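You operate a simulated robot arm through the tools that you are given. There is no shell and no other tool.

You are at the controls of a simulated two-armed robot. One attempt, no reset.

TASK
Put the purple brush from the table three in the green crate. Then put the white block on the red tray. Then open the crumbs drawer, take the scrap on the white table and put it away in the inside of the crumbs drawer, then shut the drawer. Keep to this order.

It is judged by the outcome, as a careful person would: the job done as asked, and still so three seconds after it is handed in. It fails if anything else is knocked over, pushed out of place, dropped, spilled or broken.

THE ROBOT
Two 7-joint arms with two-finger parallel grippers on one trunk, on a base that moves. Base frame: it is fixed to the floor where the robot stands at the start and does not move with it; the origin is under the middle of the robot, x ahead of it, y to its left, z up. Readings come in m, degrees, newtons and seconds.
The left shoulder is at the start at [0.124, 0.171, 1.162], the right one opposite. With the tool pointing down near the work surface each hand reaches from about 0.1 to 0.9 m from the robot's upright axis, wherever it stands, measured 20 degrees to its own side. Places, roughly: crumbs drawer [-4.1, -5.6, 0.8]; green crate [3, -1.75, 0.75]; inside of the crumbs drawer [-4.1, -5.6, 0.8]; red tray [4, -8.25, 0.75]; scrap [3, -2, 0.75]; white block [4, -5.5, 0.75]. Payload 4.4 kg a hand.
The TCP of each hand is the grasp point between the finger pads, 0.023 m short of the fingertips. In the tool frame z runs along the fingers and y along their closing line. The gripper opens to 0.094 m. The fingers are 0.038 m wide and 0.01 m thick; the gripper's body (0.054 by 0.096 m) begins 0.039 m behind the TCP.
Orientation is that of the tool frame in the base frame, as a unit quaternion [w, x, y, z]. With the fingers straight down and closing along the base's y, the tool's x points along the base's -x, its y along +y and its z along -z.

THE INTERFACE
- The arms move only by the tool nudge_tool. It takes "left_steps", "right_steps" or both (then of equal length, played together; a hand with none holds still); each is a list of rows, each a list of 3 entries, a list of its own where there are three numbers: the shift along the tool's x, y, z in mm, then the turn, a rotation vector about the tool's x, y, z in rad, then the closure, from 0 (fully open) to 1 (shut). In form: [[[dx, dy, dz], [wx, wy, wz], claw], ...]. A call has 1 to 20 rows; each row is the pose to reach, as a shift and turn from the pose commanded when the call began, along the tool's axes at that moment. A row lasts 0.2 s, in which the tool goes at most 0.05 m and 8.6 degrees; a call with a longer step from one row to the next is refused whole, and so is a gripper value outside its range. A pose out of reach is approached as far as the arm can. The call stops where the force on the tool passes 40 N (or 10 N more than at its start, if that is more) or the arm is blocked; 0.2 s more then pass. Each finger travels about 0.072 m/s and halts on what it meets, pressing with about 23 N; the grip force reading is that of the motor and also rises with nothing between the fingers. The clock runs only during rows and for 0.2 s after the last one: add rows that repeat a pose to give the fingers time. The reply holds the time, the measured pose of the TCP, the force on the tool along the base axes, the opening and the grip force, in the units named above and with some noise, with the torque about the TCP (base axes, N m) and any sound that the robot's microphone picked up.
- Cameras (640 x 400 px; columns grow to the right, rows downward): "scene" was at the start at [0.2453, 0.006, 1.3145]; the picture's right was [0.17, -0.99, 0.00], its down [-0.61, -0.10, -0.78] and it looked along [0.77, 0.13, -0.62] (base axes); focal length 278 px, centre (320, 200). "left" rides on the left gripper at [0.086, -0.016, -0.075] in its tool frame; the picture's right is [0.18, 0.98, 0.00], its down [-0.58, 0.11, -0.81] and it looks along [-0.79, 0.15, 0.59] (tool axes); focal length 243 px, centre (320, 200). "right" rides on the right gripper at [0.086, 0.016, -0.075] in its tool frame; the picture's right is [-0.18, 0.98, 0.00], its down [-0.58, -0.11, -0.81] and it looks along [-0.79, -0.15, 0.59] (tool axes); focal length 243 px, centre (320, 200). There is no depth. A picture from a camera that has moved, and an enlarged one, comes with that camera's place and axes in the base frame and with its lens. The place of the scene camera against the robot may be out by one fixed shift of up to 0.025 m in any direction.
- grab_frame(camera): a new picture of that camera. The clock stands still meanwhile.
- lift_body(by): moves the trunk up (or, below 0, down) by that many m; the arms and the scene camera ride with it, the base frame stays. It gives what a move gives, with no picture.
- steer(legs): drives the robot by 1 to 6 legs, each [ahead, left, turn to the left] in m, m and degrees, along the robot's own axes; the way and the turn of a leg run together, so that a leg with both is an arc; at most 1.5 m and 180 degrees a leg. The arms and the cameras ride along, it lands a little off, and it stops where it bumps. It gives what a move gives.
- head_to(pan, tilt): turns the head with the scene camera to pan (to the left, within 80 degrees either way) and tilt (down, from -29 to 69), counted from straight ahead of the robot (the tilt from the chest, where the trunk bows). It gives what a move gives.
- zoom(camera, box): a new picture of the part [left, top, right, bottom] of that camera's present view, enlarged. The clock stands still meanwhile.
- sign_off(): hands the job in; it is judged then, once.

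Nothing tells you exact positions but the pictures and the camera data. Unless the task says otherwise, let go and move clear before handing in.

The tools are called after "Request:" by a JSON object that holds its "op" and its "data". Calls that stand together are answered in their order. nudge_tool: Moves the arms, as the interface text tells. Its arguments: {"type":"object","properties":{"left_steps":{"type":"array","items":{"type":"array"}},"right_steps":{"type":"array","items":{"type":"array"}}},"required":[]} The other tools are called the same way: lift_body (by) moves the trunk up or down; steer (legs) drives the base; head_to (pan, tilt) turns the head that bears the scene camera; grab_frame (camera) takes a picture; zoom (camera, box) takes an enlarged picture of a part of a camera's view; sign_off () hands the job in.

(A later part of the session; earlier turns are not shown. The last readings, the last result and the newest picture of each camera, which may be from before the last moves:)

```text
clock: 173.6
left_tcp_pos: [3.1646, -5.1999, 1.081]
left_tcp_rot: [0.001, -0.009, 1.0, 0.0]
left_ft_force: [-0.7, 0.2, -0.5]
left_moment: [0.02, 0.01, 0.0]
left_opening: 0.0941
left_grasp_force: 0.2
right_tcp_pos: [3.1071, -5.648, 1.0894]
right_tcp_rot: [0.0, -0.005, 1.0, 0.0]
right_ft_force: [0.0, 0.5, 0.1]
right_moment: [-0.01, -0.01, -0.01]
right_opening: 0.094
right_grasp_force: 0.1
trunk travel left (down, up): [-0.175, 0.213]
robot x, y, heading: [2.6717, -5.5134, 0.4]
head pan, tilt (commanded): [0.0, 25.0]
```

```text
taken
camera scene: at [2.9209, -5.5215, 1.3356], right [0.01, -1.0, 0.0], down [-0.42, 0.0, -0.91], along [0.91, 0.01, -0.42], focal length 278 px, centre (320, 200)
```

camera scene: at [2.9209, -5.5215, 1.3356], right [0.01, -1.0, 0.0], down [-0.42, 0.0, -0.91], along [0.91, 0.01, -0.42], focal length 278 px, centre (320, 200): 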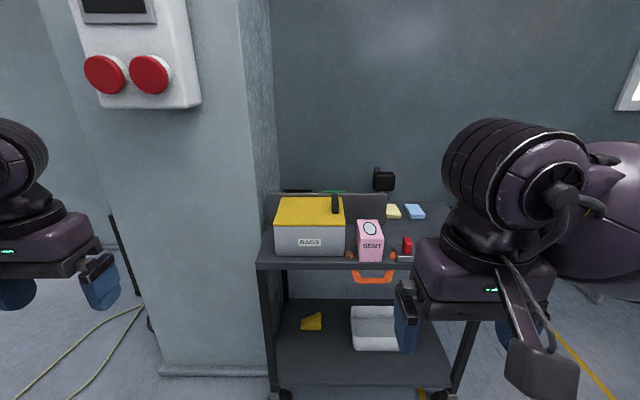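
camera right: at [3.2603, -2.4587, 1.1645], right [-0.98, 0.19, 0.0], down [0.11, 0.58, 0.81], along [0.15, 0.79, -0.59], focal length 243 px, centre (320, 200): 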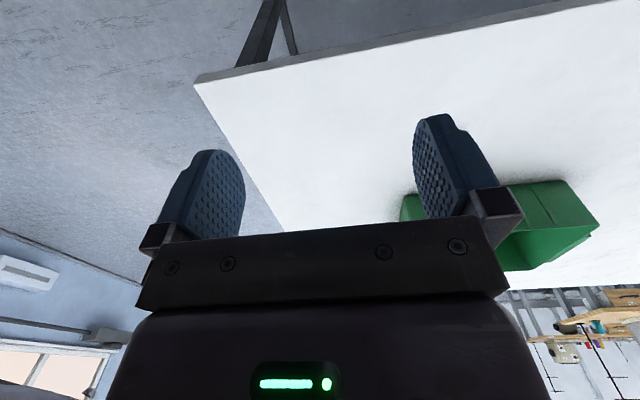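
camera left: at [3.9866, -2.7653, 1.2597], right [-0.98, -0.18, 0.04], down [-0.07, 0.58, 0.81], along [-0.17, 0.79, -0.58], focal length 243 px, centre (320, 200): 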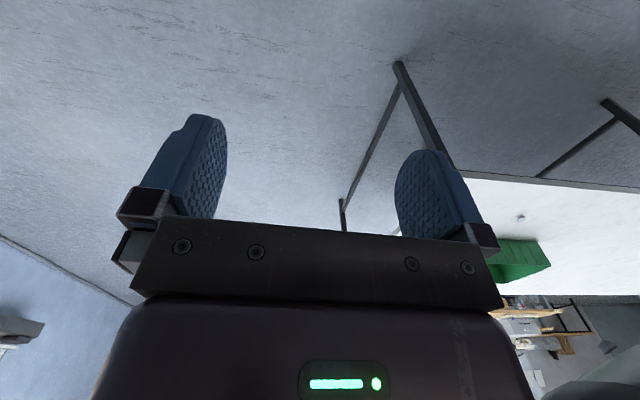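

A trolley with a BAGS box, a pink SENT box and small blocks on it. Zooming in to find the white block.

Request:
{"op": "zoom", "data": {"camera": "scene", "box": [250, 150, 450, 290]}}

Request:
{"op": "grab_frame", "data": {"camera": "right"}}

```text
2.86 times, centred on (350, 220) of scene
camera zoom: at [2.9209, -5.5215, 1.3356], right [0.01, -1.0, 0.0], down [-0.42, 0.0, -0.91], along [0.91, 0.01, -0.42], focal length 793 px, centre (234, 143)
```

zoom: 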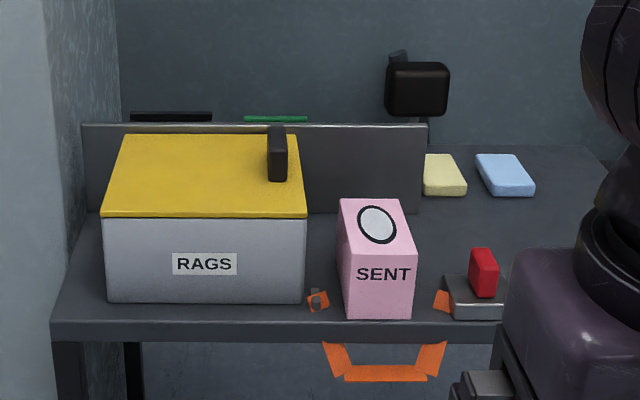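

```text
taken
camera right: at [3.0223, -5.6319, 1.1645], right [0.18, 0.98, 0.0], down [0.58, -0.1, 0.81], along [0.79, -0.14, -0.59], focal length 243 px, centre (320, 200)
```

right: 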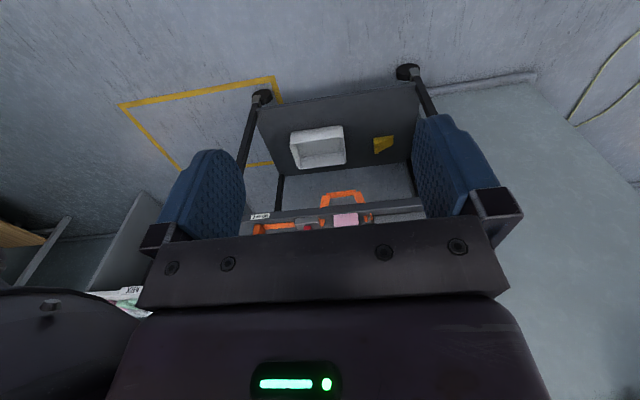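

Request:
{"op": "head_to", "data": {"pan": -50, "tilt": 20}}

Request:
{"op": "grab_frame", "data": {"camera": "scene"}}

Request:
{"op": "steer", "data": {"legs": [[0, -0.6, 0]]}}

Request:
{"op": "head_to", "data": {"pan": 0, "tilt": 20}}

Request:
{"op": "grab_frame", "data": {"camera": "scene"}}

```text
clock: 174.8
left_tcp_pos: [3.1646, -5.2001, 1.0822]
left_tcp_rot: [0.002, -0.009, 1.0, 0.0]
left_ft_force: [0.1, -0.4, -0.6]
left_moment: [-0.04, 0.01, -0.03]
left_opening: 0.0939
left_grasp_force: 0.1
right_tcp_pos: [3.108, -5.6475, 1.0887]
right_tcp_rot: [0.0, -0.005, 1.0, 0.0]
right_ft_force: [-1.0, 0.3, -0.2]
right_moment: [-0.02, -0.01, 0.02]
right_opening: 0.094
right_grasp_force: 0.3
trunk travel left (down, up): [-0.175, 0.213]
robot x, y, heading: [2.6695, -5.5151, 0.3]
head pan, tilt (commanded): [-50.0, 20.0]
```

```text
taken
camera scene: at [2.8894, -5.5931, 1.3437], right [-0.76, -0.65, 0.0], down [-0.22, 0.26, -0.94], along [0.61, -0.71, -0.34], focal length 278 px, centre (320, 200)
```

scene: 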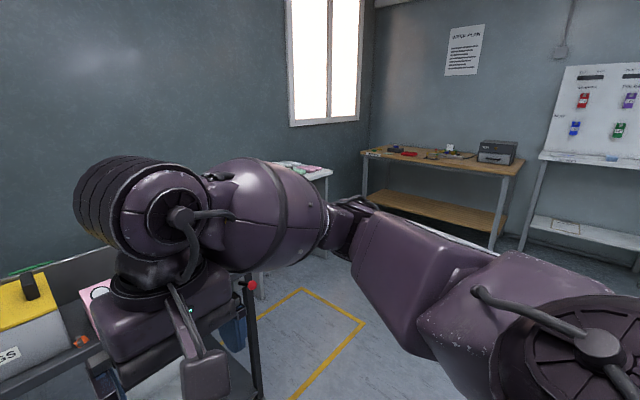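

```text
clock: 180.5
left_tcp_pos: [3.1717, -5.7993, 1.0806]
left_tcp_rot: [0.001, -0.01, 1.0, 0.0]
left_ft_force: [0.6, 0.1, -0.2]
left_moment: [0.01, -0.02, 0.0]
left_opening: 0.0939
left_grasp_force: 0.1
right_tcp_pos: [3.1149, -6.2482, 1.0903]
right_tcp_rot: [0.0, -0.006, 1.0, 0.0]
right_ft_force: [-0.2, -0.6, -0.2]
right_moment: [-0.02, 0.01, 0.01]
right_opening: 0.0942
right_grasp_force: 0.1
trunk travel left (down, up): [-0.175, 0.213]
robot x, y, heading: [2.6765, -6.1156, 0.4]
head pan, tilt (commanded): [-50.0, 20.0]
```

```text
clock: 181.7
left_tcp_pos: [3.1704, -5.7991, 1.0809]
left_tcp_rot: [0.0, -0.009, 1.0, 0.0]
left_ft_force: [1.0, -0.2, 0.3]
left_moment: [-0.01, -0.01, 0.01]
left_opening: 0.0941
left_grasp_force: 0.1
right_tcp_pos: [3.1144, -6.2471, 1.0897]
right_tcp_rot: [0.0, -0.005, 1.0, 0.0]
right_ft_force: [-0.2, -0.2, -0.4]
right_moment: [0.03, -0.03, 0.02]
right_opening: 0.0939
right_grasp_force: 0.1
trunk travel left (down, up): [-0.175, 0.213]
robot x, y, heading: [2.674, -6.1182, 0.8]
head pan, tilt (commanded): [0.0, 20.0]
```

```text
taken
camera scene: at [2.9283, -6.1217, 1.3437], right [0.01, -1.0, 0.0], down [-0.34, 0.0, -0.94], along [0.94, 0.01, -0.34], focal length 278 px, centre (320, 200)
```

scene: 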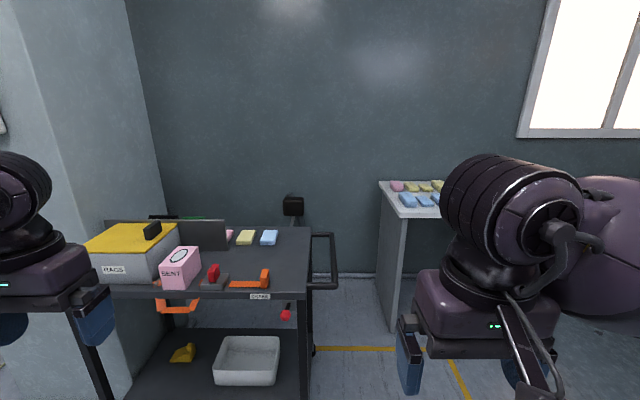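

Request:
{"op": "zoom", "data": {"camera": "scene", "box": [80, 190, 340, 310]}}

Request:
{"op": "zoom", "data": {"camera": "scene", "box": [360, 160, 480, 240]}}

Request:
{"op": "lift_body", "data": {"by": 0.2}}

Request:
{"op": "head_to", "data": {"pan": 20, "tilt": 30}}

Request:
{"op": "grab_frame", "data": {"camera": "scene"}}

```text
2.46 times, centred on (210, 250) of scene
camera zoom: at [2.9283, -6.1217, 1.3437], right [0.01, -1.0, 0.0], down [-0.34, 0.0, -0.94], along [0.94, 0.01, -0.34], focal length 683 px, centre (591, 77)
```

zoom: 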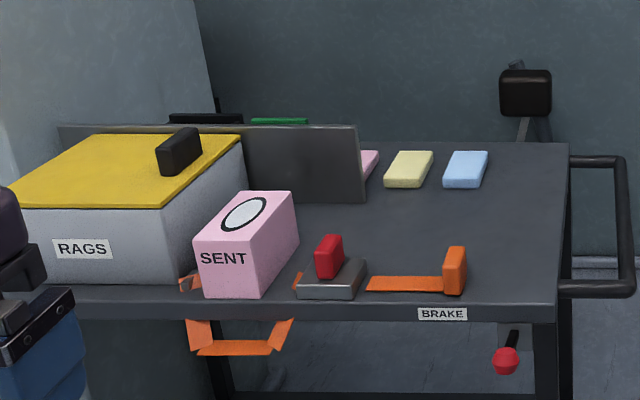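

```text
5.00 times, centred on (420, 200) of scene
camera zoom: at [2.9283, -6.1217, 1.3437], right [0.01, -1.0, 0.0], down [-0.34, 0.0, -0.94], along [0.94, 0.01, -0.34], focal length 1388 px, centre (-180, 200)
```

zoom: 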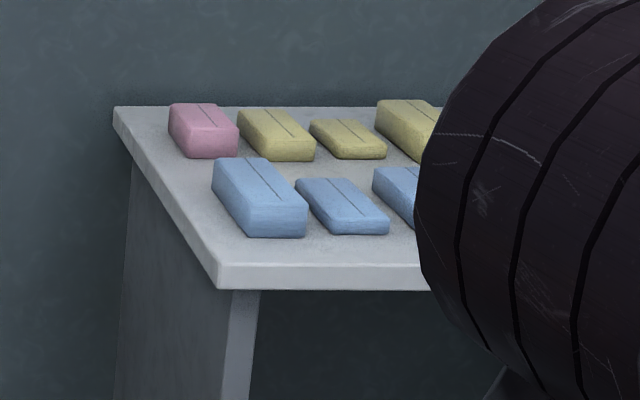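

```text
clock: 183.9
left_tcp_pos: [3.1704, -5.7993, 1.2809]
left_tcp_rot: [0.001, -0.01, 1.0, 0.0]
left_ft_force: [0.2, 0.0, 0.5]
left_moment: [0.02, -0.02, 0.01]
left_opening: 0.094
left_grasp_force: 0.1
right_tcp_pos: [3.115, -6.2475, 1.2886]
right_tcp_rot: [0.0, -0.007, 1.0, 0.0]
right_ft_force: [0.1, 0.2, -0.4]
right_moment: [0.03, 0.02, 0.04]
right_opening: 0.0941
right_grasp_force: 0.0
trunk travel left (down, up): [-0.375, 0.013]
robot x, y, heading: [2.678, -6.1141, 0.6]
head pan, tilt (commanded): [0.0, 20.0]
```

```text
clock: 184.7
left_tcp_pos: [3.1702, -5.7998, 1.2818]
left_tcp_rot: [0.001, -0.01, 1.0, 0.0]
left_ft_force: [0.2, -0.1, -1.0]
left_moment: [0.0, 0.03, -0.02]
left_opening: 0.094
left_grasp_force: 0.0
right_tcp_pos: [3.1144, -6.247, 1.2892]
right_tcp_rot: [-0.001, -0.005, 1.0, -0.001]
right_ft_force: [0.2, -0.3, 0.0]
right_moment: [0.01, 0.0, 0.03]
right_opening: 0.0942
right_grasp_force: 0.0
trunk travel left (down, up): [-0.375, 0.013]
robot x, y, heading: [2.6763, -6.1119, 0.4]
head pan, tilt (commanded): [20.0, 30.0]
```

```text
taken
camera scene: at [2.8238, -6.092, 1.538], right [0.35, -0.94, 0.0], down [-0.47, -0.18, -0.87], along [0.81, 0.31, -0.5], focal length 278 px, centre (320, 200)
```

scene: 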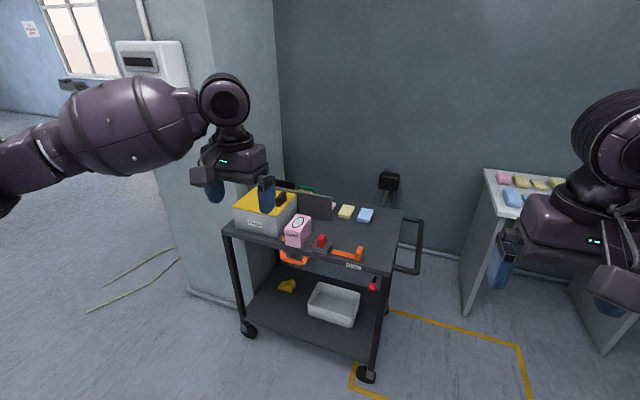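

The white block is likely hidden behind the divider on the trolley (x≈3.6–4.05, y≈−6.06…−5.34). I'll move closer with the trunk raised to look over it.

Request:
{"op": "steer", "data": {"legs": [[0, 0.35, 0], [0.38, 0, 0]]}}

Request:
{"op": "head_to", "data": {"pan": 8, "tilt": 42}}

Request:
{"op": "grab_frame", "data": {"camera": "scene"}}

Request:
{"op": "grab_frame", "data": {"camera": "left"}}

Request:
{"op": "grab_frame", "data": {"camera": "right"}}

```text
clock: 190.4
left_tcp_pos: [3.5492, -5.4432, 1.2815]
left_tcp_rot: [0.001, -0.008, 1.0, -0.001]
left_ft_force: [-0.4, -0.1, 0.4]
left_moment: [0.02, 0.02, 0.03]
left_opening: 0.0938
left_grasp_force: 0.2
right_tcp_pos: [3.4932, -5.8911, 1.2885]
right_tcp_rot: [0.0, -0.005, 1.0, -0.001]
right_ft_force: [-0.5, -0.2, 0.1]
right_moment: [-0.01, 0.0, 0.05]
right_opening: 0.094
right_grasp_force: 0.0
trunk travel left (down, up): [-0.375, 0.013]
robot x, y, heading: [3.0598, -5.7557, 0.6]
head pan, tilt (commanded): [20.0, 30.0]
```

```text
clock: 191.1
left_tcp_pos: [3.5487, -5.4426, 1.2807]
left_tcp_rot: [0.002, -0.008, 1.0, 0.0]
left_ft_force: [-0.2, 0.0, 0.1]
left_moment: [0.02, -0.02, 0.01]
left_opening: 0.094
left_grasp_force: 0.0
right_tcp_pos: [3.492, -5.8915, 1.2895]
right_tcp_rot: [0.001, -0.005, 1.0, 0.0]
right_ft_force: [0.0, -0.5, -0.6]
right_moment: [0.01, 0.04, -0.01]
right_opening: 0.0938
right_grasp_force: 0.1
trunk travel left (down, up): [-0.375, 0.013]
robot x, y, heading: [3.0552, -5.7623, 0.9]
head pan, tilt (commanded): [8.0, 42.0]
```

```text
taken
camera scene: at [3.2001, -5.7546, 1.5198], right [0.15, -0.99, 0.0], down [-0.66, -0.1, -0.74], along [0.74, 0.11, -0.67], focal length 278 px, centre (320, 200)
```

scene: 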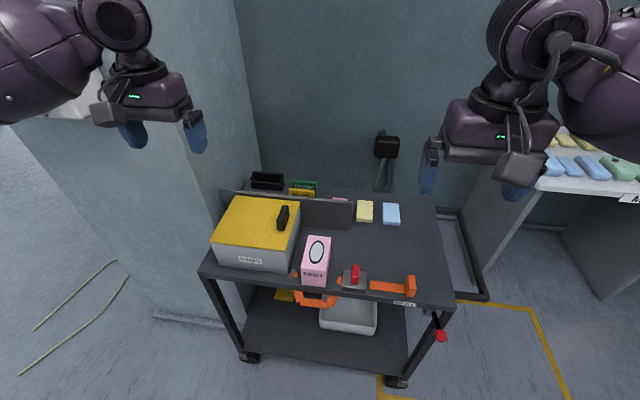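

```text
taken
camera left: at [3.4627, -5.4604, 1.3554], right [-0.2, 0.98, 0.0], down [0.58, 0.12, 0.81], along [0.79, 0.16, -0.59], focal length 243 px, centre (320, 200)
```

left: 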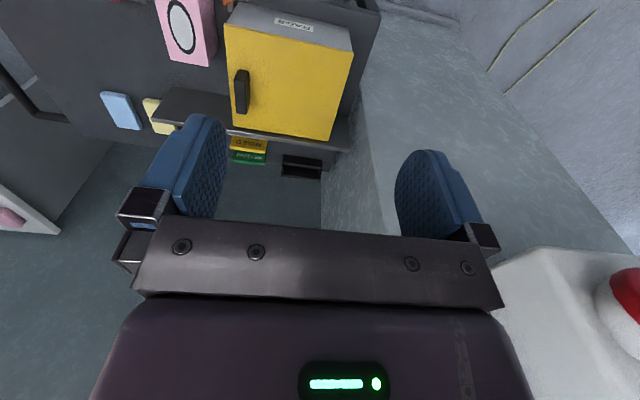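

```text
taken
camera right: at [3.4071, -5.8755, 1.3645], right [0.17, 0.98, 0.0], down [0.58, -0.1, 0.81], along [0.79, -0.14, -0.59], focal length 243 px, centre (320, 200)
```

right: 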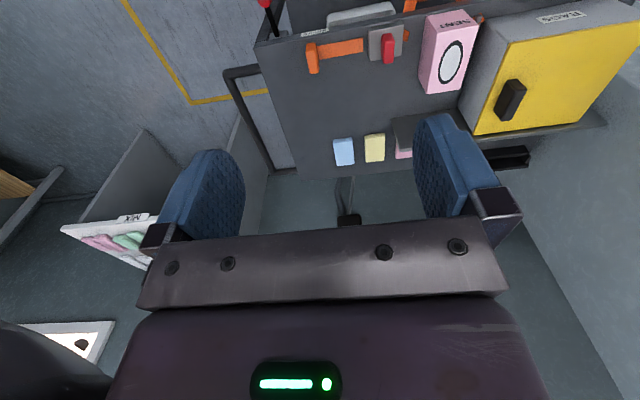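

Request:
{"op": "zoom", "data": {"camera": "scene", "box": [210, 160, 410, 285]}}

Request:
{"op": "zoom", "data": {"camera": "left", "box": [100, 80, 360, 200]}}

Request:
{"op": "zoom", "data": {"camera": "right", "box": [320, 90, 540, 200]}}

```text
3.20 times, centred on (310, 222) of scene
camera zoom: at [3.2001, -5.7546, 1.5198], right [0.15, -0.99, 0.0], down [-0.66, -0.1, -0.74], along [0.74, 0.11, -0.67], focal length 888 px, centre (352, 128)
```

zoom: 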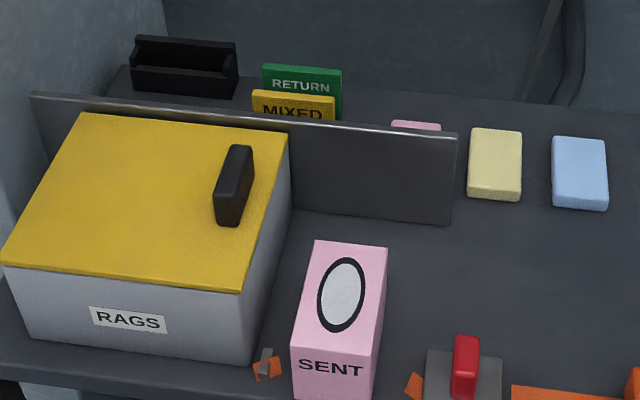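

```text
2.46 times, centred on (230, 140) of left
camera zoom: at [3.4627, -5.4604, 1.3554], right [-0.2, 0.98, 0.0], down [0.58, 0.12, 0.81], along [0.79, 0.16, -0.59], focal length 597 px, centre (542, 348)
```

zoom: 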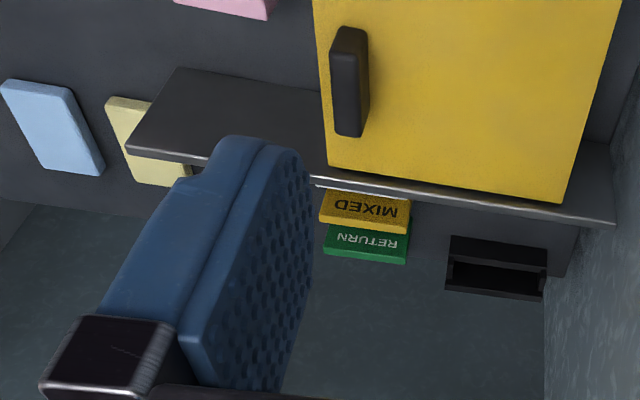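

```text
2.91 times, centred on (430, 145) of right
camera zoom: at [3.4071, -5.8755, 1.3645], right [0.17, 0.98, 0.0], down [0.58, -0.1, 0.81], along [0.79, -0.14, -0.59], focal length 706 px, centre (0, 360)
```

zoom: 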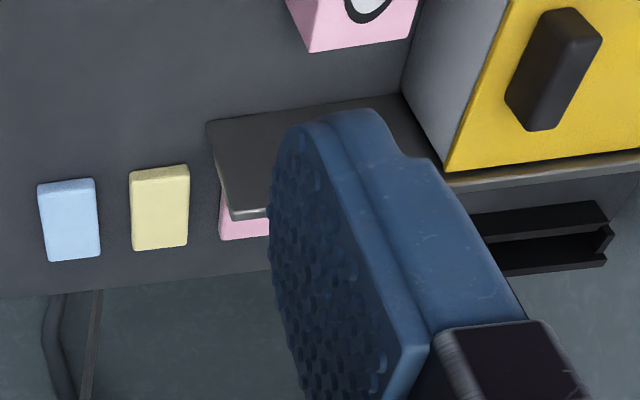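

White block isn't visible yet; the divider hides the rear-left part. I'll move the left hand camera forward (high, over the trolley) to see behind the divider.

Request:
{"op": "nudge_tool", "data": {"left_steps": [[[-20, -25, 0], [0, 0, 0], 0], [[-45, -50, 0], [0, 0, 0], 0], [[-75, -75, 0], [0, 0, 0], 0], [[-105, -100, 0], [0, 0, 0], 0], [[-140, -120, 0], [0, 0, 0], 0], [[-175, -130, 0], [0, 0, 0], 0], [[-175, -130, 0], [0, 0, 0], 0]]}}

Request:
{"op": "grab_frame", "data": {"camera": "left"}}

```text
clock: 192.7
left_tcp_pos: [3.7259, -5.569, 1.2833]
left_tcp_rot: [0.001, -0.01, 1.0, 0.0]
left_ft_force: [0.3, -0.9, 0.5]
left_moment: [0.03, 0.0, 0.03]
left_opening: 0.0943
left_grasp_force: 0.0
right_tcp_pos: [3.4912, -5.8907, 1.2895]
right_tcp_rot: [0.001, -0.006, 1.0, 0.0]
right_ft_force: [-0.3, -0.3, -0.2]
right_moment: [0.0, -0.01, 0.02]
right_opening: 0.0939
right_grasp_force: 0.0
trunk travel left (down, up): [-0.375, 0.013]
robot x, y, heading: [3.0566, -5.7581, 0.7]
head pan, tilt (commanded): [8.0, 42.0]
```

```text
taken
camera left: at [3.64, -5.586, 1.3566], right [-0.2, 0.98, 0.0], down [0.58, 0.12, 0.81], along [0.79, 0.16, -0.59], focal length 243 px, centre (320, 200)
```

left: 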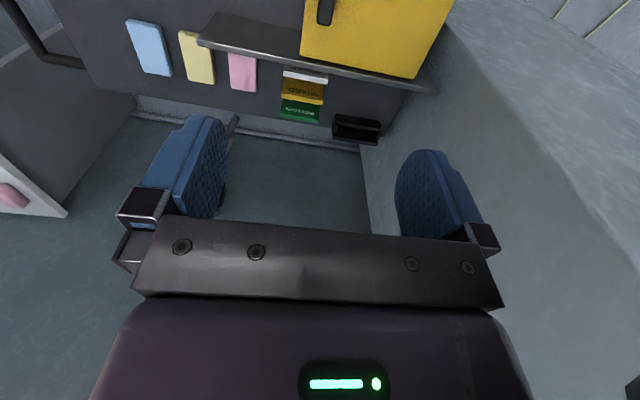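

Request:
{"op": "zoom", "data": {"camera": "left", "box": [180, 30, 400, 160]}}

```text
2.91 times, centred on (290, 95) of left
camera zoom: at [3.64, -5.586, 1.3566], right [-0.2, 0.98, 0.0], down [0.58, 0.12, 0.81], along [0.79, 0.16, -0.59], focal length 706 px, centre (407, 506)
```

zoom: 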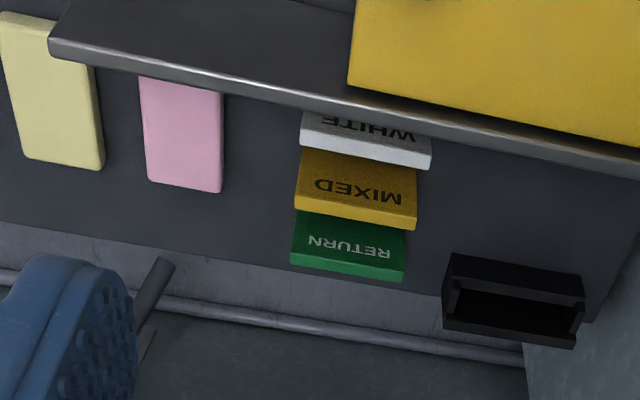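

I see standing cards labelled WHITE, MIXED, RETURN behind the divider. I'll look further over it to check what else is hidden.

Request:
{"op": "nudge_tool", "data": {"left_steps": [[[-35, 0, 0], [0, 0, 0], 0], [[-70, 0, 0], [0, 0, 0], 0], [[-105, 0, 0], [0, 0, 0], 0], [[-140, 0, 0], [0, 0, 0], 0], [[-140, 0, 0], [0, 0, 0], 0]]}}

Request:
{"op": "grab_frame", "data": {"camera": "left"}}

Request:
{"op": "zoom", "data": {"camera": "left", "box": [120, 0, 440, 160]}}

```text
clock: 193.9
left_tcp_pos: [3.8427, -5.5655, 1.2813]
left_tcp_rot: [0.001, -0.009, 1.0, 0.001]
left_ft_force: [-0.1, -1.0, -0.2]
left_moment: [0.03, -0.02, -0.01]
left_opening: 0.094
left_grasp_force: 0.0
left hand out of reach, approached as far as the arm can: row 4, 5
right_tcp_pos: [3.4943, -5.891, 1.2899]
right_tcp_rot: [0.0, -0.005, 1.0, 0.0]
right_ft_force: [-0.5, -1.0, 0.2]
right_moment: [0.05, 0.01, -0.01]
right_opening: 0.0942
right_grasp_force: 0.1
trunk travel left (down, up): [-0.375, 0.013]
robot x, y, heading: [3.0522, -5.7577, 0.8]
head pan, tilt (commanded): [8.0, 42.0]
```

```text
taken
camera left: at [3.7557, -5.5825, 1.3558], right [-0.2, 0.98, 0.0], down [0.58, 0.12, 0.81], along [0.79, 0.16, -0.59], focal length 243 px, centre (320, 200)
```

left: 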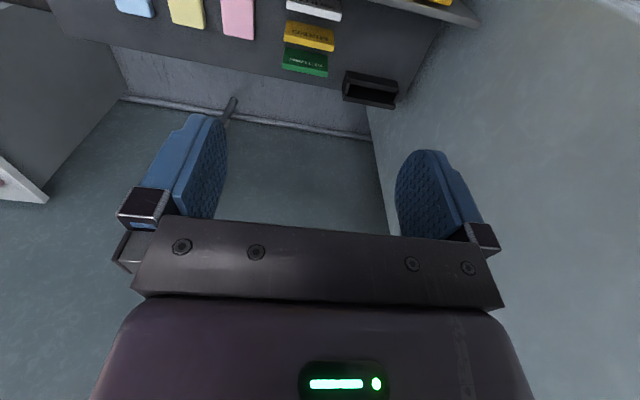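

```text
2.00 times, centred on (280, 80) of left
camera zoom: at [3.7557, -5.5825, 1.3558], right [-0.2, 0.98, 0.0], down [0.58, 0.12, 0.81], along [0.79, 0.16, -0.59], focal length 485 px, centre (400, 440)
```

zoom: 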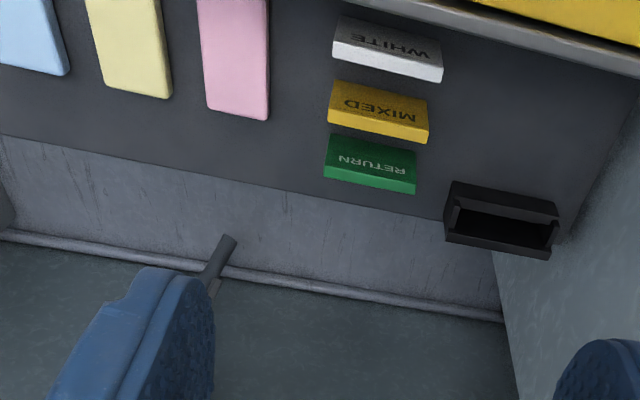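

The only white item on the trolley is the slab labelled WHITE at about (3.9, −5.57). Before deciding I'll retract and look at the neighbouring table and the red tray for context.

Request:
{"op": "nudge_tool", "data": {"left_steps": [[[40, 10, 0], [0, 0, 0], 0], [[80, 30, 0], [0, 0, 0], 0], [[120, 50, 0], [0, 0, 0], 0], [[160, 70, 0], [0, 0, 0], 0], [[200, 90, 0], [0, 0, 0], 0], [[240, 110, 0], [0, 0, 0], 0], [[280, 125, 0], [0, 0, 0], 0], [[300, 125, 0], [0, 0, 0], 0]]}}

Request:
{"op": "head_to", "data": {"pan": -60, "tilt": 20}}

Request:
{"op": "grab_frame", "data": {"camera": "scene"}}

Request:
{"op": "zoom", "data": {"camera": "right", "box": [40, 180, 200, 280]}}

```text
clock: 195.7
left_tcp_pos: [3.5372, -5.4459, 1.2809]
left_tcp_rot: [0.001, -0.008, 1.0, 0.001]
left_ft_force: [0.2, -1.3, -0.2]
left_moment: [0.01, 0.01, -0.01]
left_opening: 0.094
left_grasp_force: 0.0
right_tcp_pos: [3.4929, -5.8921, 1.2884]
right_tcp_rot: [0.0, -0.005, 1.0, 0.0]
right_ft_force: [0.0, 1.2, 0.1]
right_moment: [0.01, 0.03, 0.02]
right_opening: 0.094
right_grasp_force: 0.0
trunk travel left (down, up): [-0.375, 0.013]
robot x, y, heading: [3.0533, -5.7608, 0.6]
head pan, tilt (commanded): [8.0, 42.0]
```

```text
clock: 197.1
left_tcp_pos: [3.5394, -5.4452, 1.2802]
left_tcp_rot: [0.0, -0.009, 1.0, -0.001]
left_ft_force: [-1.1, -0.3, -0.2]
left_moment: [0.0, 0.01, 0.0]
left_opening: 0.094
left_grasp_force: 0.0
right_tcp_pos: [3.4937, -5.8912, 1.2895]
right_tcp_rot: [0.0, -0.005, 1.0, 0.0]
right_ft_force: [-1.5, 0.2, -0.5]
right_moment: [0.01, -0.01, 0.0]
right_opening: 0.094
right_grasp_force: 0.1
trunk travel left (down, up): [-0.375, 0.013]
robot x, y, heading: [3.0552, -5.7565, 0.5]
head pan, tilt (commanded): [-60.0, 20.0]
```

```text
taken
camera scene: at [3.1652, -5.8473, 1.554], right [-0.86, -0.51, 0.0], down [-0.17, 0.29, -0.94], along [0.48, -0.81, -0.34], focal length 278 px, centre (320, 200)
```

scene: 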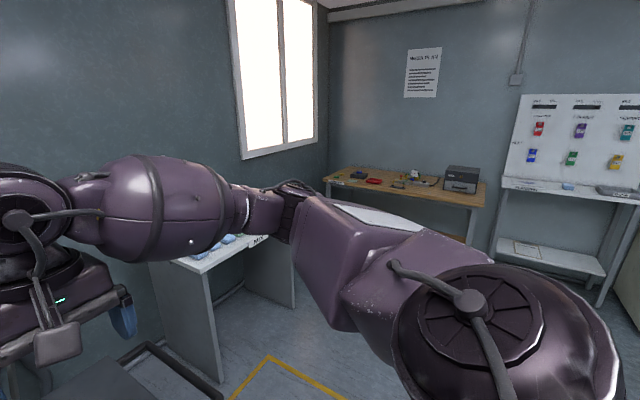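

```text
4.00 times, centred on (120, 230) of right
camera zoom: at [3.4074, -5.8755, 1.3645], right [0.17, 0.98, 0.0], down [0.58, -0.1, 0.81], along [0.79, -0.14, -0.59], focal length 970 px, centre (1120, 80)
```

zoom: 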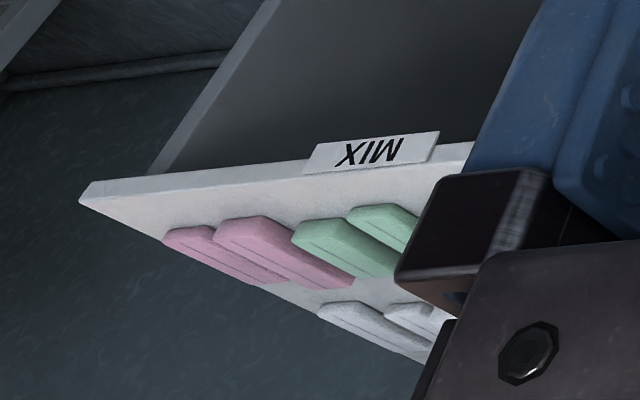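

The MIX table (4.2–4.7, −6.4…−7.3) also holds coloured blocks, including white ones, but that's far from the given (4, −5.5). I'll view the trolley from its −y end to see behind the divider properly.

Request:
{"op": "steer", "data": {"legs": [[-0.25, 0, 0], [0, -1.1, 0], [0.65, 0, 0], [0, 0, 90]]}}

Request:
{"op": "head_to", "data": {"pan": -10, "tilt": 35}}

Request:
{"op": "grab_frame", "data": {"camera": "scene"}}

```text
clock: 215.5
left_tcp_pos: [3.1536, -6.3683, 1.28]
left_tcp_rot: [0.0, 0.712, -0.702, -0.001]
left_ft_force: [0.1, -1.1, -0.3]
left_moment: [0.02, -0.05, 0.0]
left_opening: 0.0941
left_grasp_force: 0.1
right_tcp_pos: [3.6001, -6.4151, 1.2887]
right_tcp_rot: [0.001, 0.709, -0.705, 0.0]
right_ft_force: [0.2, 0.4, 0.3]
right_moment: [-0.04, 0.01, 0.0]
right_opening: 0.0939
right_grasp_force: 0.1
trunk travel left (down, up): [-0.375, 0.013]
robot x, y, heading: [3.467, -6.8562, 90.8]
head pan, tilt (commanded): [-60.0, 20.0]
```

```text
clock: 216.7
left_tcp_pos: [3.1538, -6.3672, 1.2799]
left_tcp_rot: [-0.001, 0.713, -0.702, -0.001]
left_ft_force: [-0.7, -0.2, -0.8]
left_moment: [-0.01, 0.02, -0.03]
left_opening: 0.0939
left_grasp_force: 0.1
right_tcp_pos: [3.5993, -6.4159, 1.289]
right_tcp_rot: [0.001, 0.709, -0.705, 0.001]
right_ft_force: [1.0, 0.3, 0.2]
right_moment: [-0.01, 0.01, 0.01]
right_opening: 0.0939
right_grasp_force: 0.0
trunk travel left (down, up): [-0.375, 0.013]
robot x, y, heading: [3.4693, -6.8579, 90.4]
head pan, tilt (commanded): [-10.0, 35.0]
```

```text
taken
camera scene: at [3.4889, -6.7194, 1.5302], right [0.99, -0.17, 0.0], down [-0.1, -0.57, -0.82], along [0.14, 0.81, -0.57], focal length 278 px, centre (320, 200)
```

scene: 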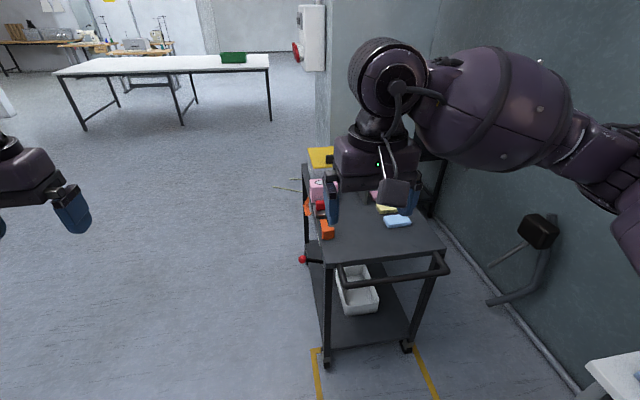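

Request:
{"op": "grab_frame", "data": {"camera": "right"}}

Request:
{"op": "head_to", "data": {"pan": -30, "tilt": 40}}

Request:
{"op": "grab_frame", "data": {"camera": "scene"}}

```text
taken
camera right: at [3.5853, -6.5012, 1.3645], right [-0.98, 0.18, 0.0], down [0.1, 0.58, 0.81], along [0.14, 0.79, -0.59], focal length 243 px, centre (320, 200)
```

right: 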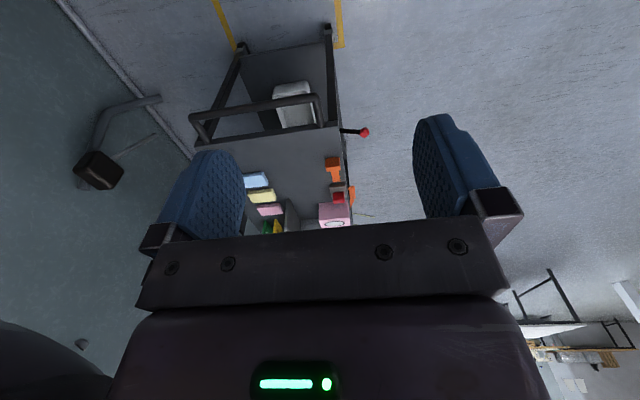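

```text
clock: 217.5
left_tcp_pos: [3.1533, -6.3686, 1.2809]
left_tcp_rot: [0.0, 0.713, -0.701, -0.001]
left_ft_force: [0.0, -1.0, -0.1]
left_moment: [0.01, 0.02, 0.0]
left_opening: 0.0941
left_grasp_force: 0.0
right_tcp_pos: [3.6004, -6.4151, 1.2894]
right_tcp_rot: [0.0, 0.709, -0.705, 0.0]
right_ft_force: [0.2, 0.1, 0.2]
right_moment: [-0.02, 0.02, 0.0]
right_opening: 0.094
right_grasp_force: 0.0
trunk travel left (down, up): [-0.375, 0.013]
robot x, y, heading: [3.4667, -6.852, 90.5]
head pan, tilt (commanded): [-30.0, 40.0]
```

```text
taken
camera scene: at [3.516, -6.7323, 1.5227], right [0.87, -0.49, 0.0], down [-0.32, -0.56, -0.77], along [0.38, 0.67, -0.64], focal length 278 px, centre (320, 200)
```

scene: 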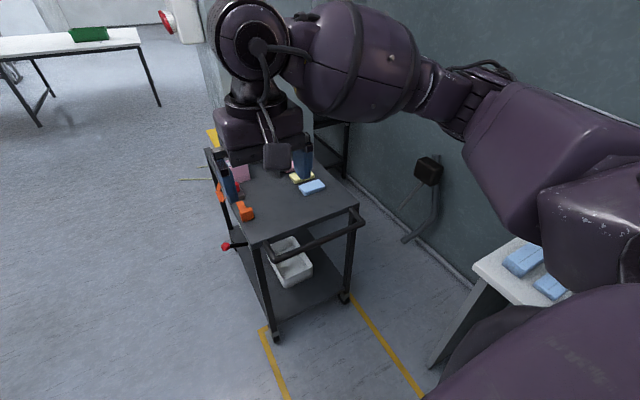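

Request:
{"op": "zoom", "data": {"camera": "right", "box": [230, 140, 370, 240]}}

Request:
{"op": "nudge_tool", "data": {"right_steps": [[[40, 20, 0], [0, 0, 0], 0], [[80, 50, 0], [0, 0, 0], 0], [[80, 90, 0], [0, 0, 0], 0], [[80, 130, 0], [0, 0, 0], 0], [[80, 170, 0], [0, 0, 0], 0], [[80, 170, 0], [0, 0, 0], 0]]}}

Request:
{"op": "head_to", "data": {"pan": -22, "tilt": 35}}

Request:
{"op": "grab_frame", "data": {"camera": "scene"}}

```text
4.00 times, centred on (300, 190) of right
camera zoom: at [3.5853, -6.5012, 1.3645], right [-0.98, 0.18, 0.0], down [0.1, 0.58, 0.81], along [0.14, 0.79, -0.59], focal length 970 px, centre (400, 240)
```

zoom: 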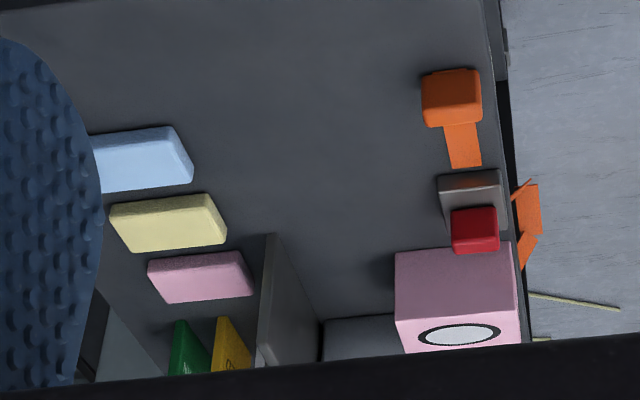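

```text
clock: 218.9
left_tcp_pos: [3.1555, -6.3681, 1.2808]
left_tcp_rot: [-0.001, 0.713, -0.701, -0.002]
left_ft_force: [0.2, 0.7, 0.7]
left_moment: [-0.01, 0.02, 0.01]
left_opening: 0.0941
left_grasp_force: 0.1
right_tcp_pos: [3.4316, -6.4963, 1.2889]
right_tcp_rot: [0.001, 0.71, -0.704, 0.0]
right_ft_force: [0.4, -0.2, -0.1]
right_moment: [-0.02, 0.04, 0.02]
right_opening: 0.0938
right_grasp_force: 0.1
trunk travel left (down, up): [-0.375, 0.013]
robot x, y, heading: [3.4686, -6.858, 90.5]
head pan, tilt (commanded): [-30.0, 40.0]
```

```text
clock: 219.6
left_tcp_pos: [3.1543, -6.3687, 1.2815]
left_tcp_rot: [0.0, 0.712, -0.702, -0.001]
left_ft_force: [-0.5, 0.5, 0.6]
left_moment: [0.02, -0.03, 0.01]
left_opening: 0.0939
left_grasp_force: 0.1
right_tcp_pos: [3.4296, -6.4963, 1.2901]
right_tcp_rot: [0.001, 0.709, -0.705, 0.0]
right_ft_force: [1.0, -0.4, -0.7]
right_moment: [0.0, -0.01, 0.01]
right_opening: 0.0942
right_grasp_force: 0.0
trunk travel left (down, up): [-0.375, 0.013]
robot x, y, heading: [3.4628, -6.854, 90.5]
head pan, tilt (commanded): [-22.0, 35.0]
```

```text
taken
camera scene: at [3.5062, -6.7243, 1.5302], right [0.93, -0.37, 0.0], down [-0.21, -0.53, -0.82], along [0.3, 0.76, -0.57], focal length 278 px, centre (320, 200)
```

scene: 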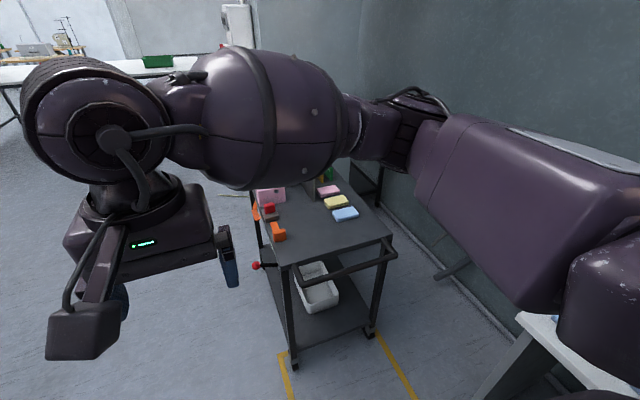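

Request:
{"op": "zoom", "data": {"camera": "scene", "box": [240, 150, 400, 250]}}

Request:
{"op": "grab_frame", "data": {"camera": "right"}}

Request:
{"op": "zoom", "data": {"camera": "right", "box": [170, 140, 330, 240]}}

```text
4.00 times, centred on (320, 200) of scene
camera zoom: at [3.5062, -6.7243, 1.5302], right [0.93, -0.37, 0.0], down [-0.21, -0.53, -0.82], along [0.3, 0.76, -0.57], focal length 1110 px, centre (320, 200)
```

zoom: 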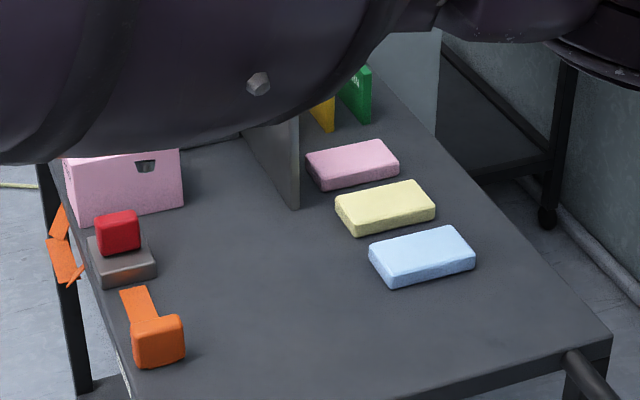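

```text
taken
camera right: at [3.4154, -6.5826, 1.3648], right [-0.98, 0.18, 0.0], down [0.1, 0.58, 0.81], along [0.14, 0.79, -0.59], focal length 243 px, centre (320, 200)
```

right: 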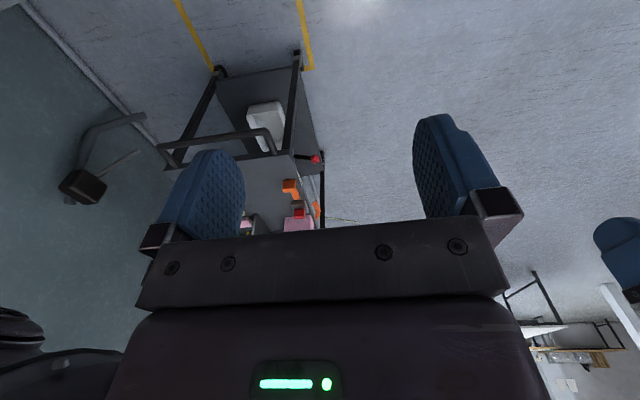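

```text
4.00 times, centred on (250, 190) of right
camera zoom: at [3.4154, -6.5826, 1.3648], right [-0.98, 0.18, 0.0], down [0.1, 0.58, 0.81], along [0.14, 0.79, -0.59], focal length 970 px, centre (600, 240)
```

zoom: 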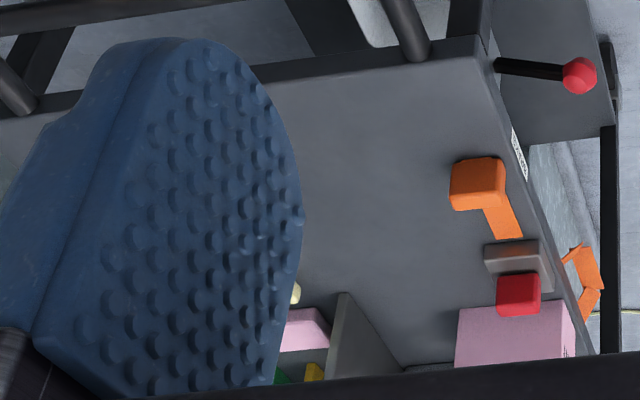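

The only white item on the trolley top is the WHITE slab. I'll look at the red tray's table next (turning to face −y) to get context.

Request:
{"op": "steer", "data": {"legs": [[0, 0, 178]]}}

Request:
{"op": "head_to", "data": {"pan": 5, "tilt": 28}}

Request:
{"op": "grab_frame", "data": {"camera": "scene"}}

```text
clock: 227.3
left_tcp_pos: [3.7711, -7.3462, 1.2798]
left_tcp_rot: [0.001, 0.708, 0.706, -0.001]
left_ft_force: [-0.9, -0.3, 0.6]
left_moment: [0.0, 0.0, 0.01]
left_opening: 0.094
left_grasp_force: 0.0
right_tcp_pos: [3.4966, -7.2132, 1.2888]
right_tcp_rot: [0.0, 0.71, 0.704, 0.0]
right_ft_force: [-0.8, -0.1, 0.4]
right_moment: [-0.01, -0.03, 0.02]
right_opening: 0.0939
right_grasp_force: 0.0
trunk travel left (down, up): [-0.375, 0.013]
robot x, y, heading: [3.4646, -6.8558, -90.4]
head pan, tilt (commanded): [-22.0, 35.0]
```

```text
clock: 228.2
left_tcp_pos: [3.7711, -7.3453, 1.2814]
left_tcp_rot: [0.0, 0.708, 0.706, -0.001]
left_ft_force: [1.4, 0.2, 0.1]
left_moment: [-0.04, 0.0, -0.01]
left_opening: 0.0937
left_grasp_force: 0.1
right_tcp_pos: [3.4971, -7.2136, 1.2896]
right_tcp_rot: [0.0, 0.71, 0.704, 0.0]
right_ft_force: [-0.6, 0.5, -0.5]
right_moment: [0.02, -0.01, 0.02]
right_opening: 0.094
right_grasp_force: 0.1
trunk travel left (down, up): [-0.375, 0.013]
robot x, y, heading: [3.4655, -6.8566, -90.7]
head pan, tilt (commanded): [5.0, 28.0]
```

```text
taken
camera scene: at [3.4811, -7.0106, 1.5412], right [-1.0, -0.08, 0.0], down [-0.04, 0.47, -0.88], along [0.07, -0.88, -0.47], focal length 278 px, centre (320, 200)
```

scene: 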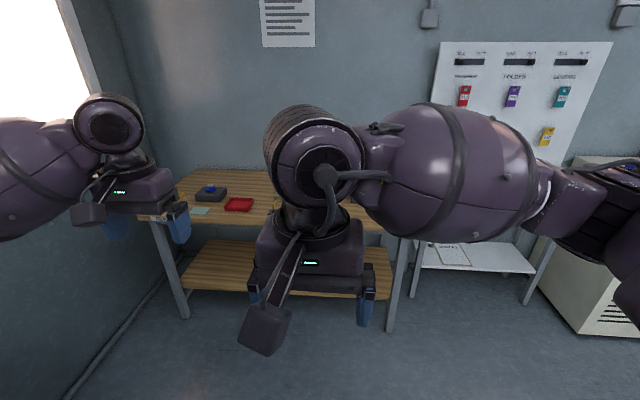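

Request:
{"op": "zoom", "data": {"camera": "scene", "box": [160, 160, 280, 235]}}

Request:
{"op": "zoom", "data": {"camera": "left", "box": [0, 0, 640, 400]}}

```text
5.33 times, centred on (220, 198) of scene
camera zoom: at [3.4811, -7.0106, 1.5412], right [-1.0, -0.08, 0.0], down [-0.04, 0.47, -0.88], along [0.07, -0.88, -0.47], focal length 1480 px, centre (853, 213)
```

zoom: 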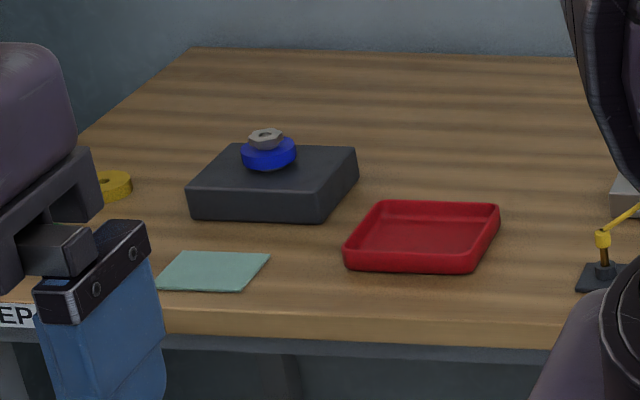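

```text
1.00 times, centred on (320, 200) of left (not enlarged: the box is as wide or as high as the picture)
camera zoom: at [3.7551, -7.259, 1.3548], right [0.98, 0.18, 0.0], down [0.11, -0.58, 0.81], along [0.15, -0.79, -0.59], focal length 243 px, centre (320, 200)
```

zoom: 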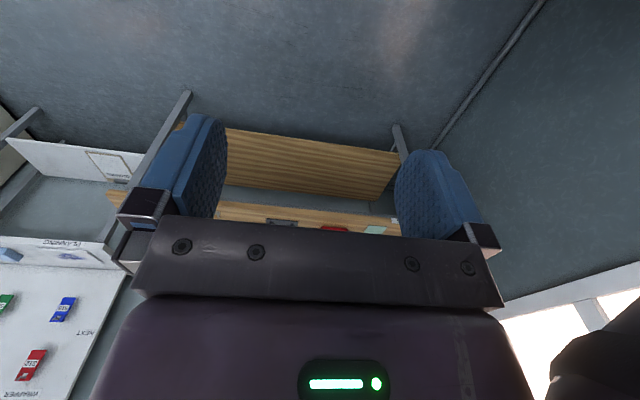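

The red tray (~0.13 m square) is at about (4.03, −8.31) on the PREP table. The white slab at (3.9, −5.57) matches the given place of the white block, so I'll return to the trolley to inspect it from above.

Request:
{"op": "steer", "data": {"legs": [[0, 0, 90.7], [-0.5, 0, 0], [0, 1.08, 0]]}}

Request:
{"op": "nudge_tool", "data": {"right_steps": [[[-30, -35, 0], [0, 0, 0], 0], [[-60, -70, 0], [0, 0, 0], 0], [[-80, -105, 0], [0, 0, 0], 0], [[-80, -140, 0], [0, 0, 0], 0], [[-80, -180, 0], [0, 0, 0], 0], [[-80, -210, 0], [0, 0, 0], 0]]}}

```text
clock: 244.4
left_tcp_pos: [3.4527, -5.4621, 1.2807]
left_tcp_rot: [0.001, -0.005, 1.0, 0.001]
left_ft_force: [-0.1, -0.4, 0.0]
left_moment: [0.01, -0.01, 0.01]
left_opening: 0.0939
left_grasp_force: 0.0
right_tcp_pos: [3.324, -5.7366, 1.2893]
right_tcp_rot: [0.0, 0.0, 1.0, 0.0]
right_ft_force: [-0.6, 0.0, 0.8]
right_moment: [-0.01, 0.03, -0.01]
right_opening: 0.0941
right_grasp_force: 0.2
trunk travel left (down, up): [-0.375, 0.013]
robot x, y, heading: [2.9706, -5.7665, 0.1]
head pan, tilt (commanded): [5.0, 28.0]
```

```text
clock: 245.8
left_tcp_pos: [3.4527, -5.4626, 1.2811]
left_tcp_rot: [0.002, -0.004, 1.0, 0.0]
left_ft_force: [0.1, 0.2, 0.0]
left_moment: [0.01, -0.02, -0.01]
left_opening: 0.094
left_grasp_force: 0.2
right_tcp_pos: [3.4034, -5.9474, 1.2903]
right_tcp_rot: [0.0, -0.001, 1.0, 0.0]
right_ft_force: [0.2, -0.3, 0.4]
right_moment: [-0.01, -0.01, 0.0]
right_opening: 0.0941
right_grasp_force: 0.1
trunk travel left (down, up): [-0.375, 0.013]
robot x, y, heading: [2.9652, -5.7701, 0.3]
head pan, tilt (commanded): [5.0, 28.0]
```

Request:
{"op": "steer", "data": {"legs": [[0.22, 0, 0]]}}

Request:
{"op": "nudge_tool", "data": {"left_steps": [[[-10, -10, 0], [0, 0, -0.1428], 0], [[-25, -20, 0], [0, 0, -0.2856], 0], [[-40, -30, 0], [0, 0, -0.4284], 0], [[-60, -40, 0], [0, 0, -0.5712], 0], [[-80, -50, 0], [0, 0, -0.714], 0], [[-100, -60, 0], [0, 0, -0.8568], 0], [[-120, -70, 0], [0, 0, -0.9996], 0], [[-140, -80, 0], [0, 0, -1.1424], 0], [[-160, -90, 0], [0, 0, -1.2852], 0], [[-180, -100, 0], [0, 0, -1.428], 0], [[-200, -110, 0], [0, 0, -1.5708], 0], [[-200, -110, 0], [0, 0, -1.5708], 0]]}}

Request:
{"op": "grab_frame", "data": {"camera": "left"}}

Request:
{"op": "head_to", "data": {"pan": 8, "tilt": 45}}

Request:
{"op": "grab_frame", "data": {"camera": "scene"}}

```text
clock: 247.5
left_tcp_pos: [3.6737, -5.462, 1.2825]
left_tcp_rot: [0.001, -0.005, 1.0, 0.0]
left_ft_force: [0.4, -0.4, -0.1]
left_moment: [0.0, 0.06, -0.04]
left_opening: 0.0939
left_grasp_force: 0.1
right_tcp_pos: [3.624, -5.946, 1.2896]
right_tcp_rot: [0.0, 0.0, 1.0, 0.001]
right_ft_force: [0.4, -0.1, 0.4]
right_moment: [-0.01, -0.01, -0.02]
right_opening: 0.0942
right_grasp_force: 0.0
trunk travel left (down, up): [-0.375, 0.013]
robot x, y, heading: [3.1857, -5.7661, -0.3]
head pan, tilt (commanded): [5.0, 28.0]
```

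```text
clock: 250.1
left_tcp_pos: [3.8743, -5.5692, 1.2821]
left_tcp_rot: [-0.001, 0.711, -0.704, 0.002]
left_ft_force: [-0.4, 0.9, -0.1]
left_moment: [0.0, -0.05, 0.02]
left_opening: 0.0941
left_grasp_force: 0.1
right_tcp_pos: [3.6229, -5.9455, 1.289]
right_tcp_rot: [0.0, 0.001, 1.0, 0.0]
right_ft_force: [0.5, -1.7, -0.2]
right_moment: [0.02, -0.01, 0.01]
right_opening: 0.0938
right_grasp_force: 0.0
trunk travel left (down, up): [-0.375, 0.013]
robot x, y, heading: [3.1865, -5.7724, -0.2]
head pan, tilt (commanded): [5.0, 28.0]
```

```text
taken
camera left: at [3.8905, -5.6552, 1.3568], right [-0.98, -0.19, 0.0], down [-0.12, 0.58, 0.81], along [-0.15, 0.79, -0.59], focal length 243 px, centre (320, 200)
```

left: 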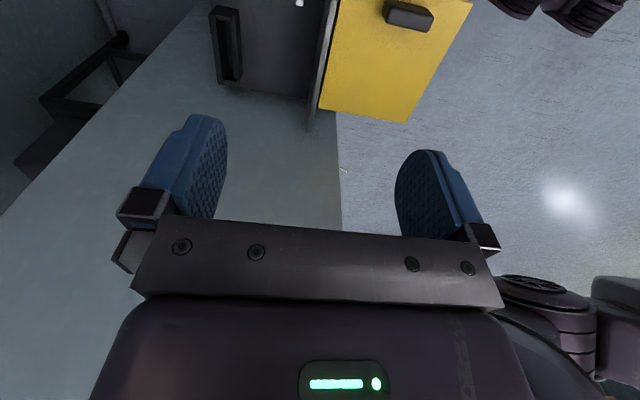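

```text
clock: 250.9
left_tcp_pos: [3.8745, -5.5697, 1.2821]
left_tcp_rot: [-0.001, 0.71, -0.704, 0.0]
left_ft_force: [0.6, -0.1, -0.1]
left_moment: [0.01, 0.03, -0.04]
left_opening: 0.0939
left_grasp_force: 0.2
right_tcp_pos: [3.6246, -5.9461, 1.2897]
right_tcp_rot: [0.0, -0.001, 1.0, 0.0]
right_ft_force: [0.2, 0.6, 0.5]
right_moment: [-0.03, 0.0, 0.03]
right_opening: 0.0941
right_grasp_force: 0.0
trunk travel left (down, up): [-0.375, 0.013]
robot x, y, heading: [3.1857, -5.7706, 0.3]
head pan, tilt (commanded): [8.0, 45.0]
```

```text
taken
camera scene: at [3.3293, -5.7681, 1.5155], right [0.14, -0.99, 0.0], down [-0.7, -0.1, -0.71], along [0.7, 0.1, -0.71], focal length 278 px, centre (320, 200)
```

scene: 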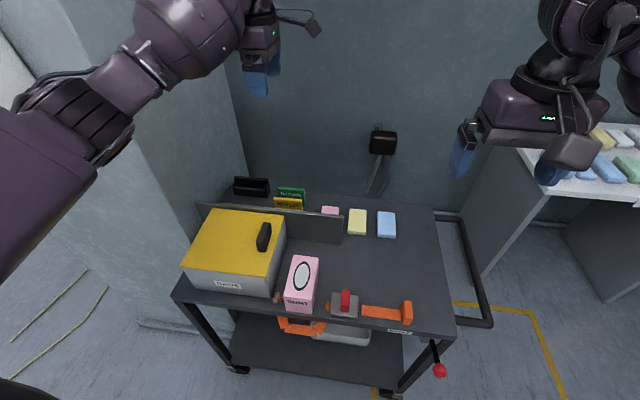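

Request:
{"op": "nudge_tool", "data": {"left_steps": [[[40, 0, 20], [0, 0, 0], 0], [[80, 0, 40], [0, 0, 0], 0], [[120, 0, 60], [0, 0, 0], 0], [[160, 0, 80], [0, 0, 0], 0], [[200, 0, 100], [0, 0, 0], 0], [[230, 0, 120], [0, 0, 0], 0], [[230, 0, 120], [0, 0, 0], 0]]}}

Request:
{"op": "grab_frame", "data": {"camera": "left"}}

Request:
{"op": "zoom", "data": {"camera": "left", "box": [200, 40, 360, 140]}}

```text
clock: 252.5
left_tcp_pos: [3.8756, -5.7988, 1.1612]
left_tcp_rot: [-0.002, 0.71, -0.704, 0.002]
left_ft_force: [-0.3, 0.9, -0.1]
left_moment: [-0.02, -0.01, -0.01]
left_opening: 0.0941
left_grasp_force: 0.1
right_tcp_pos: [3.6238, -5.9444, 1.2892]
right_tcp_rot: [0.0, 0.0, 1.0, 0.0]
right_ft_force: [0.1, 0.2, 0.3]
right_moment: [0.01, -0.02, 0.01]
right_opening: 0.094
right_grasp_force: 0.1
trunk travel left (down, up): [-0.375, 0.013]
robot x, y, heading: [3.1833, -5.7687, 0.2]
head pan, tilt (commanded): [8.0, 45.0]
```

```text
taken
camera left: at [3.8931, -5.8846, 1.2356], right [-0.98, -0.19, 0.0], down [-0.12, 0.58, 0.81], along [-0.15, 0.79, -0.59], focal length 243 px, centre (320, 200)
```

left: 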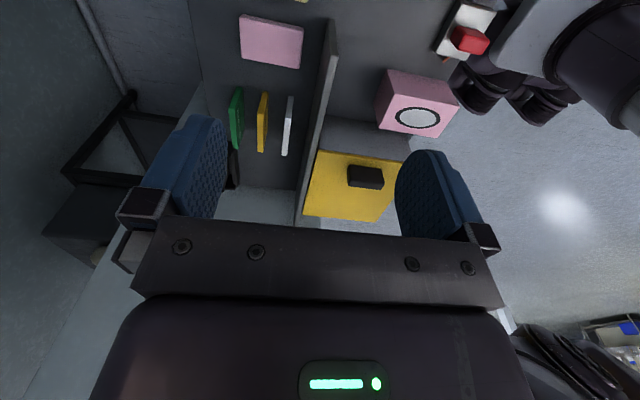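

```text
4.00 times, centred on (280, 90) of left
camera zoom: at [3.8931, -5.8846, 1.2356], right [-0.98, -0.19, 0.0], down [-0.12, 0.58, 0.81], along [-0.15, 0.79, -0.59], focal length 970 px, centre (480, 640)
```

zoom: 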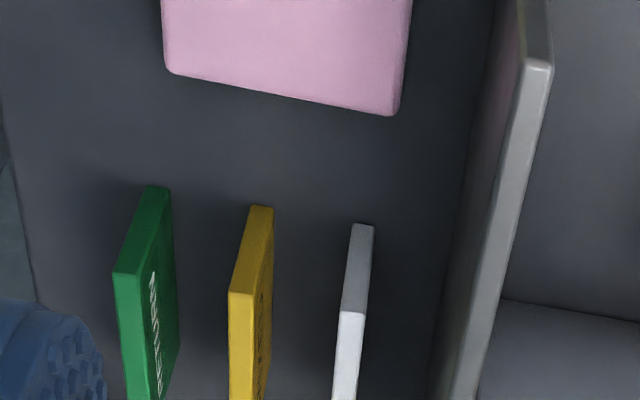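

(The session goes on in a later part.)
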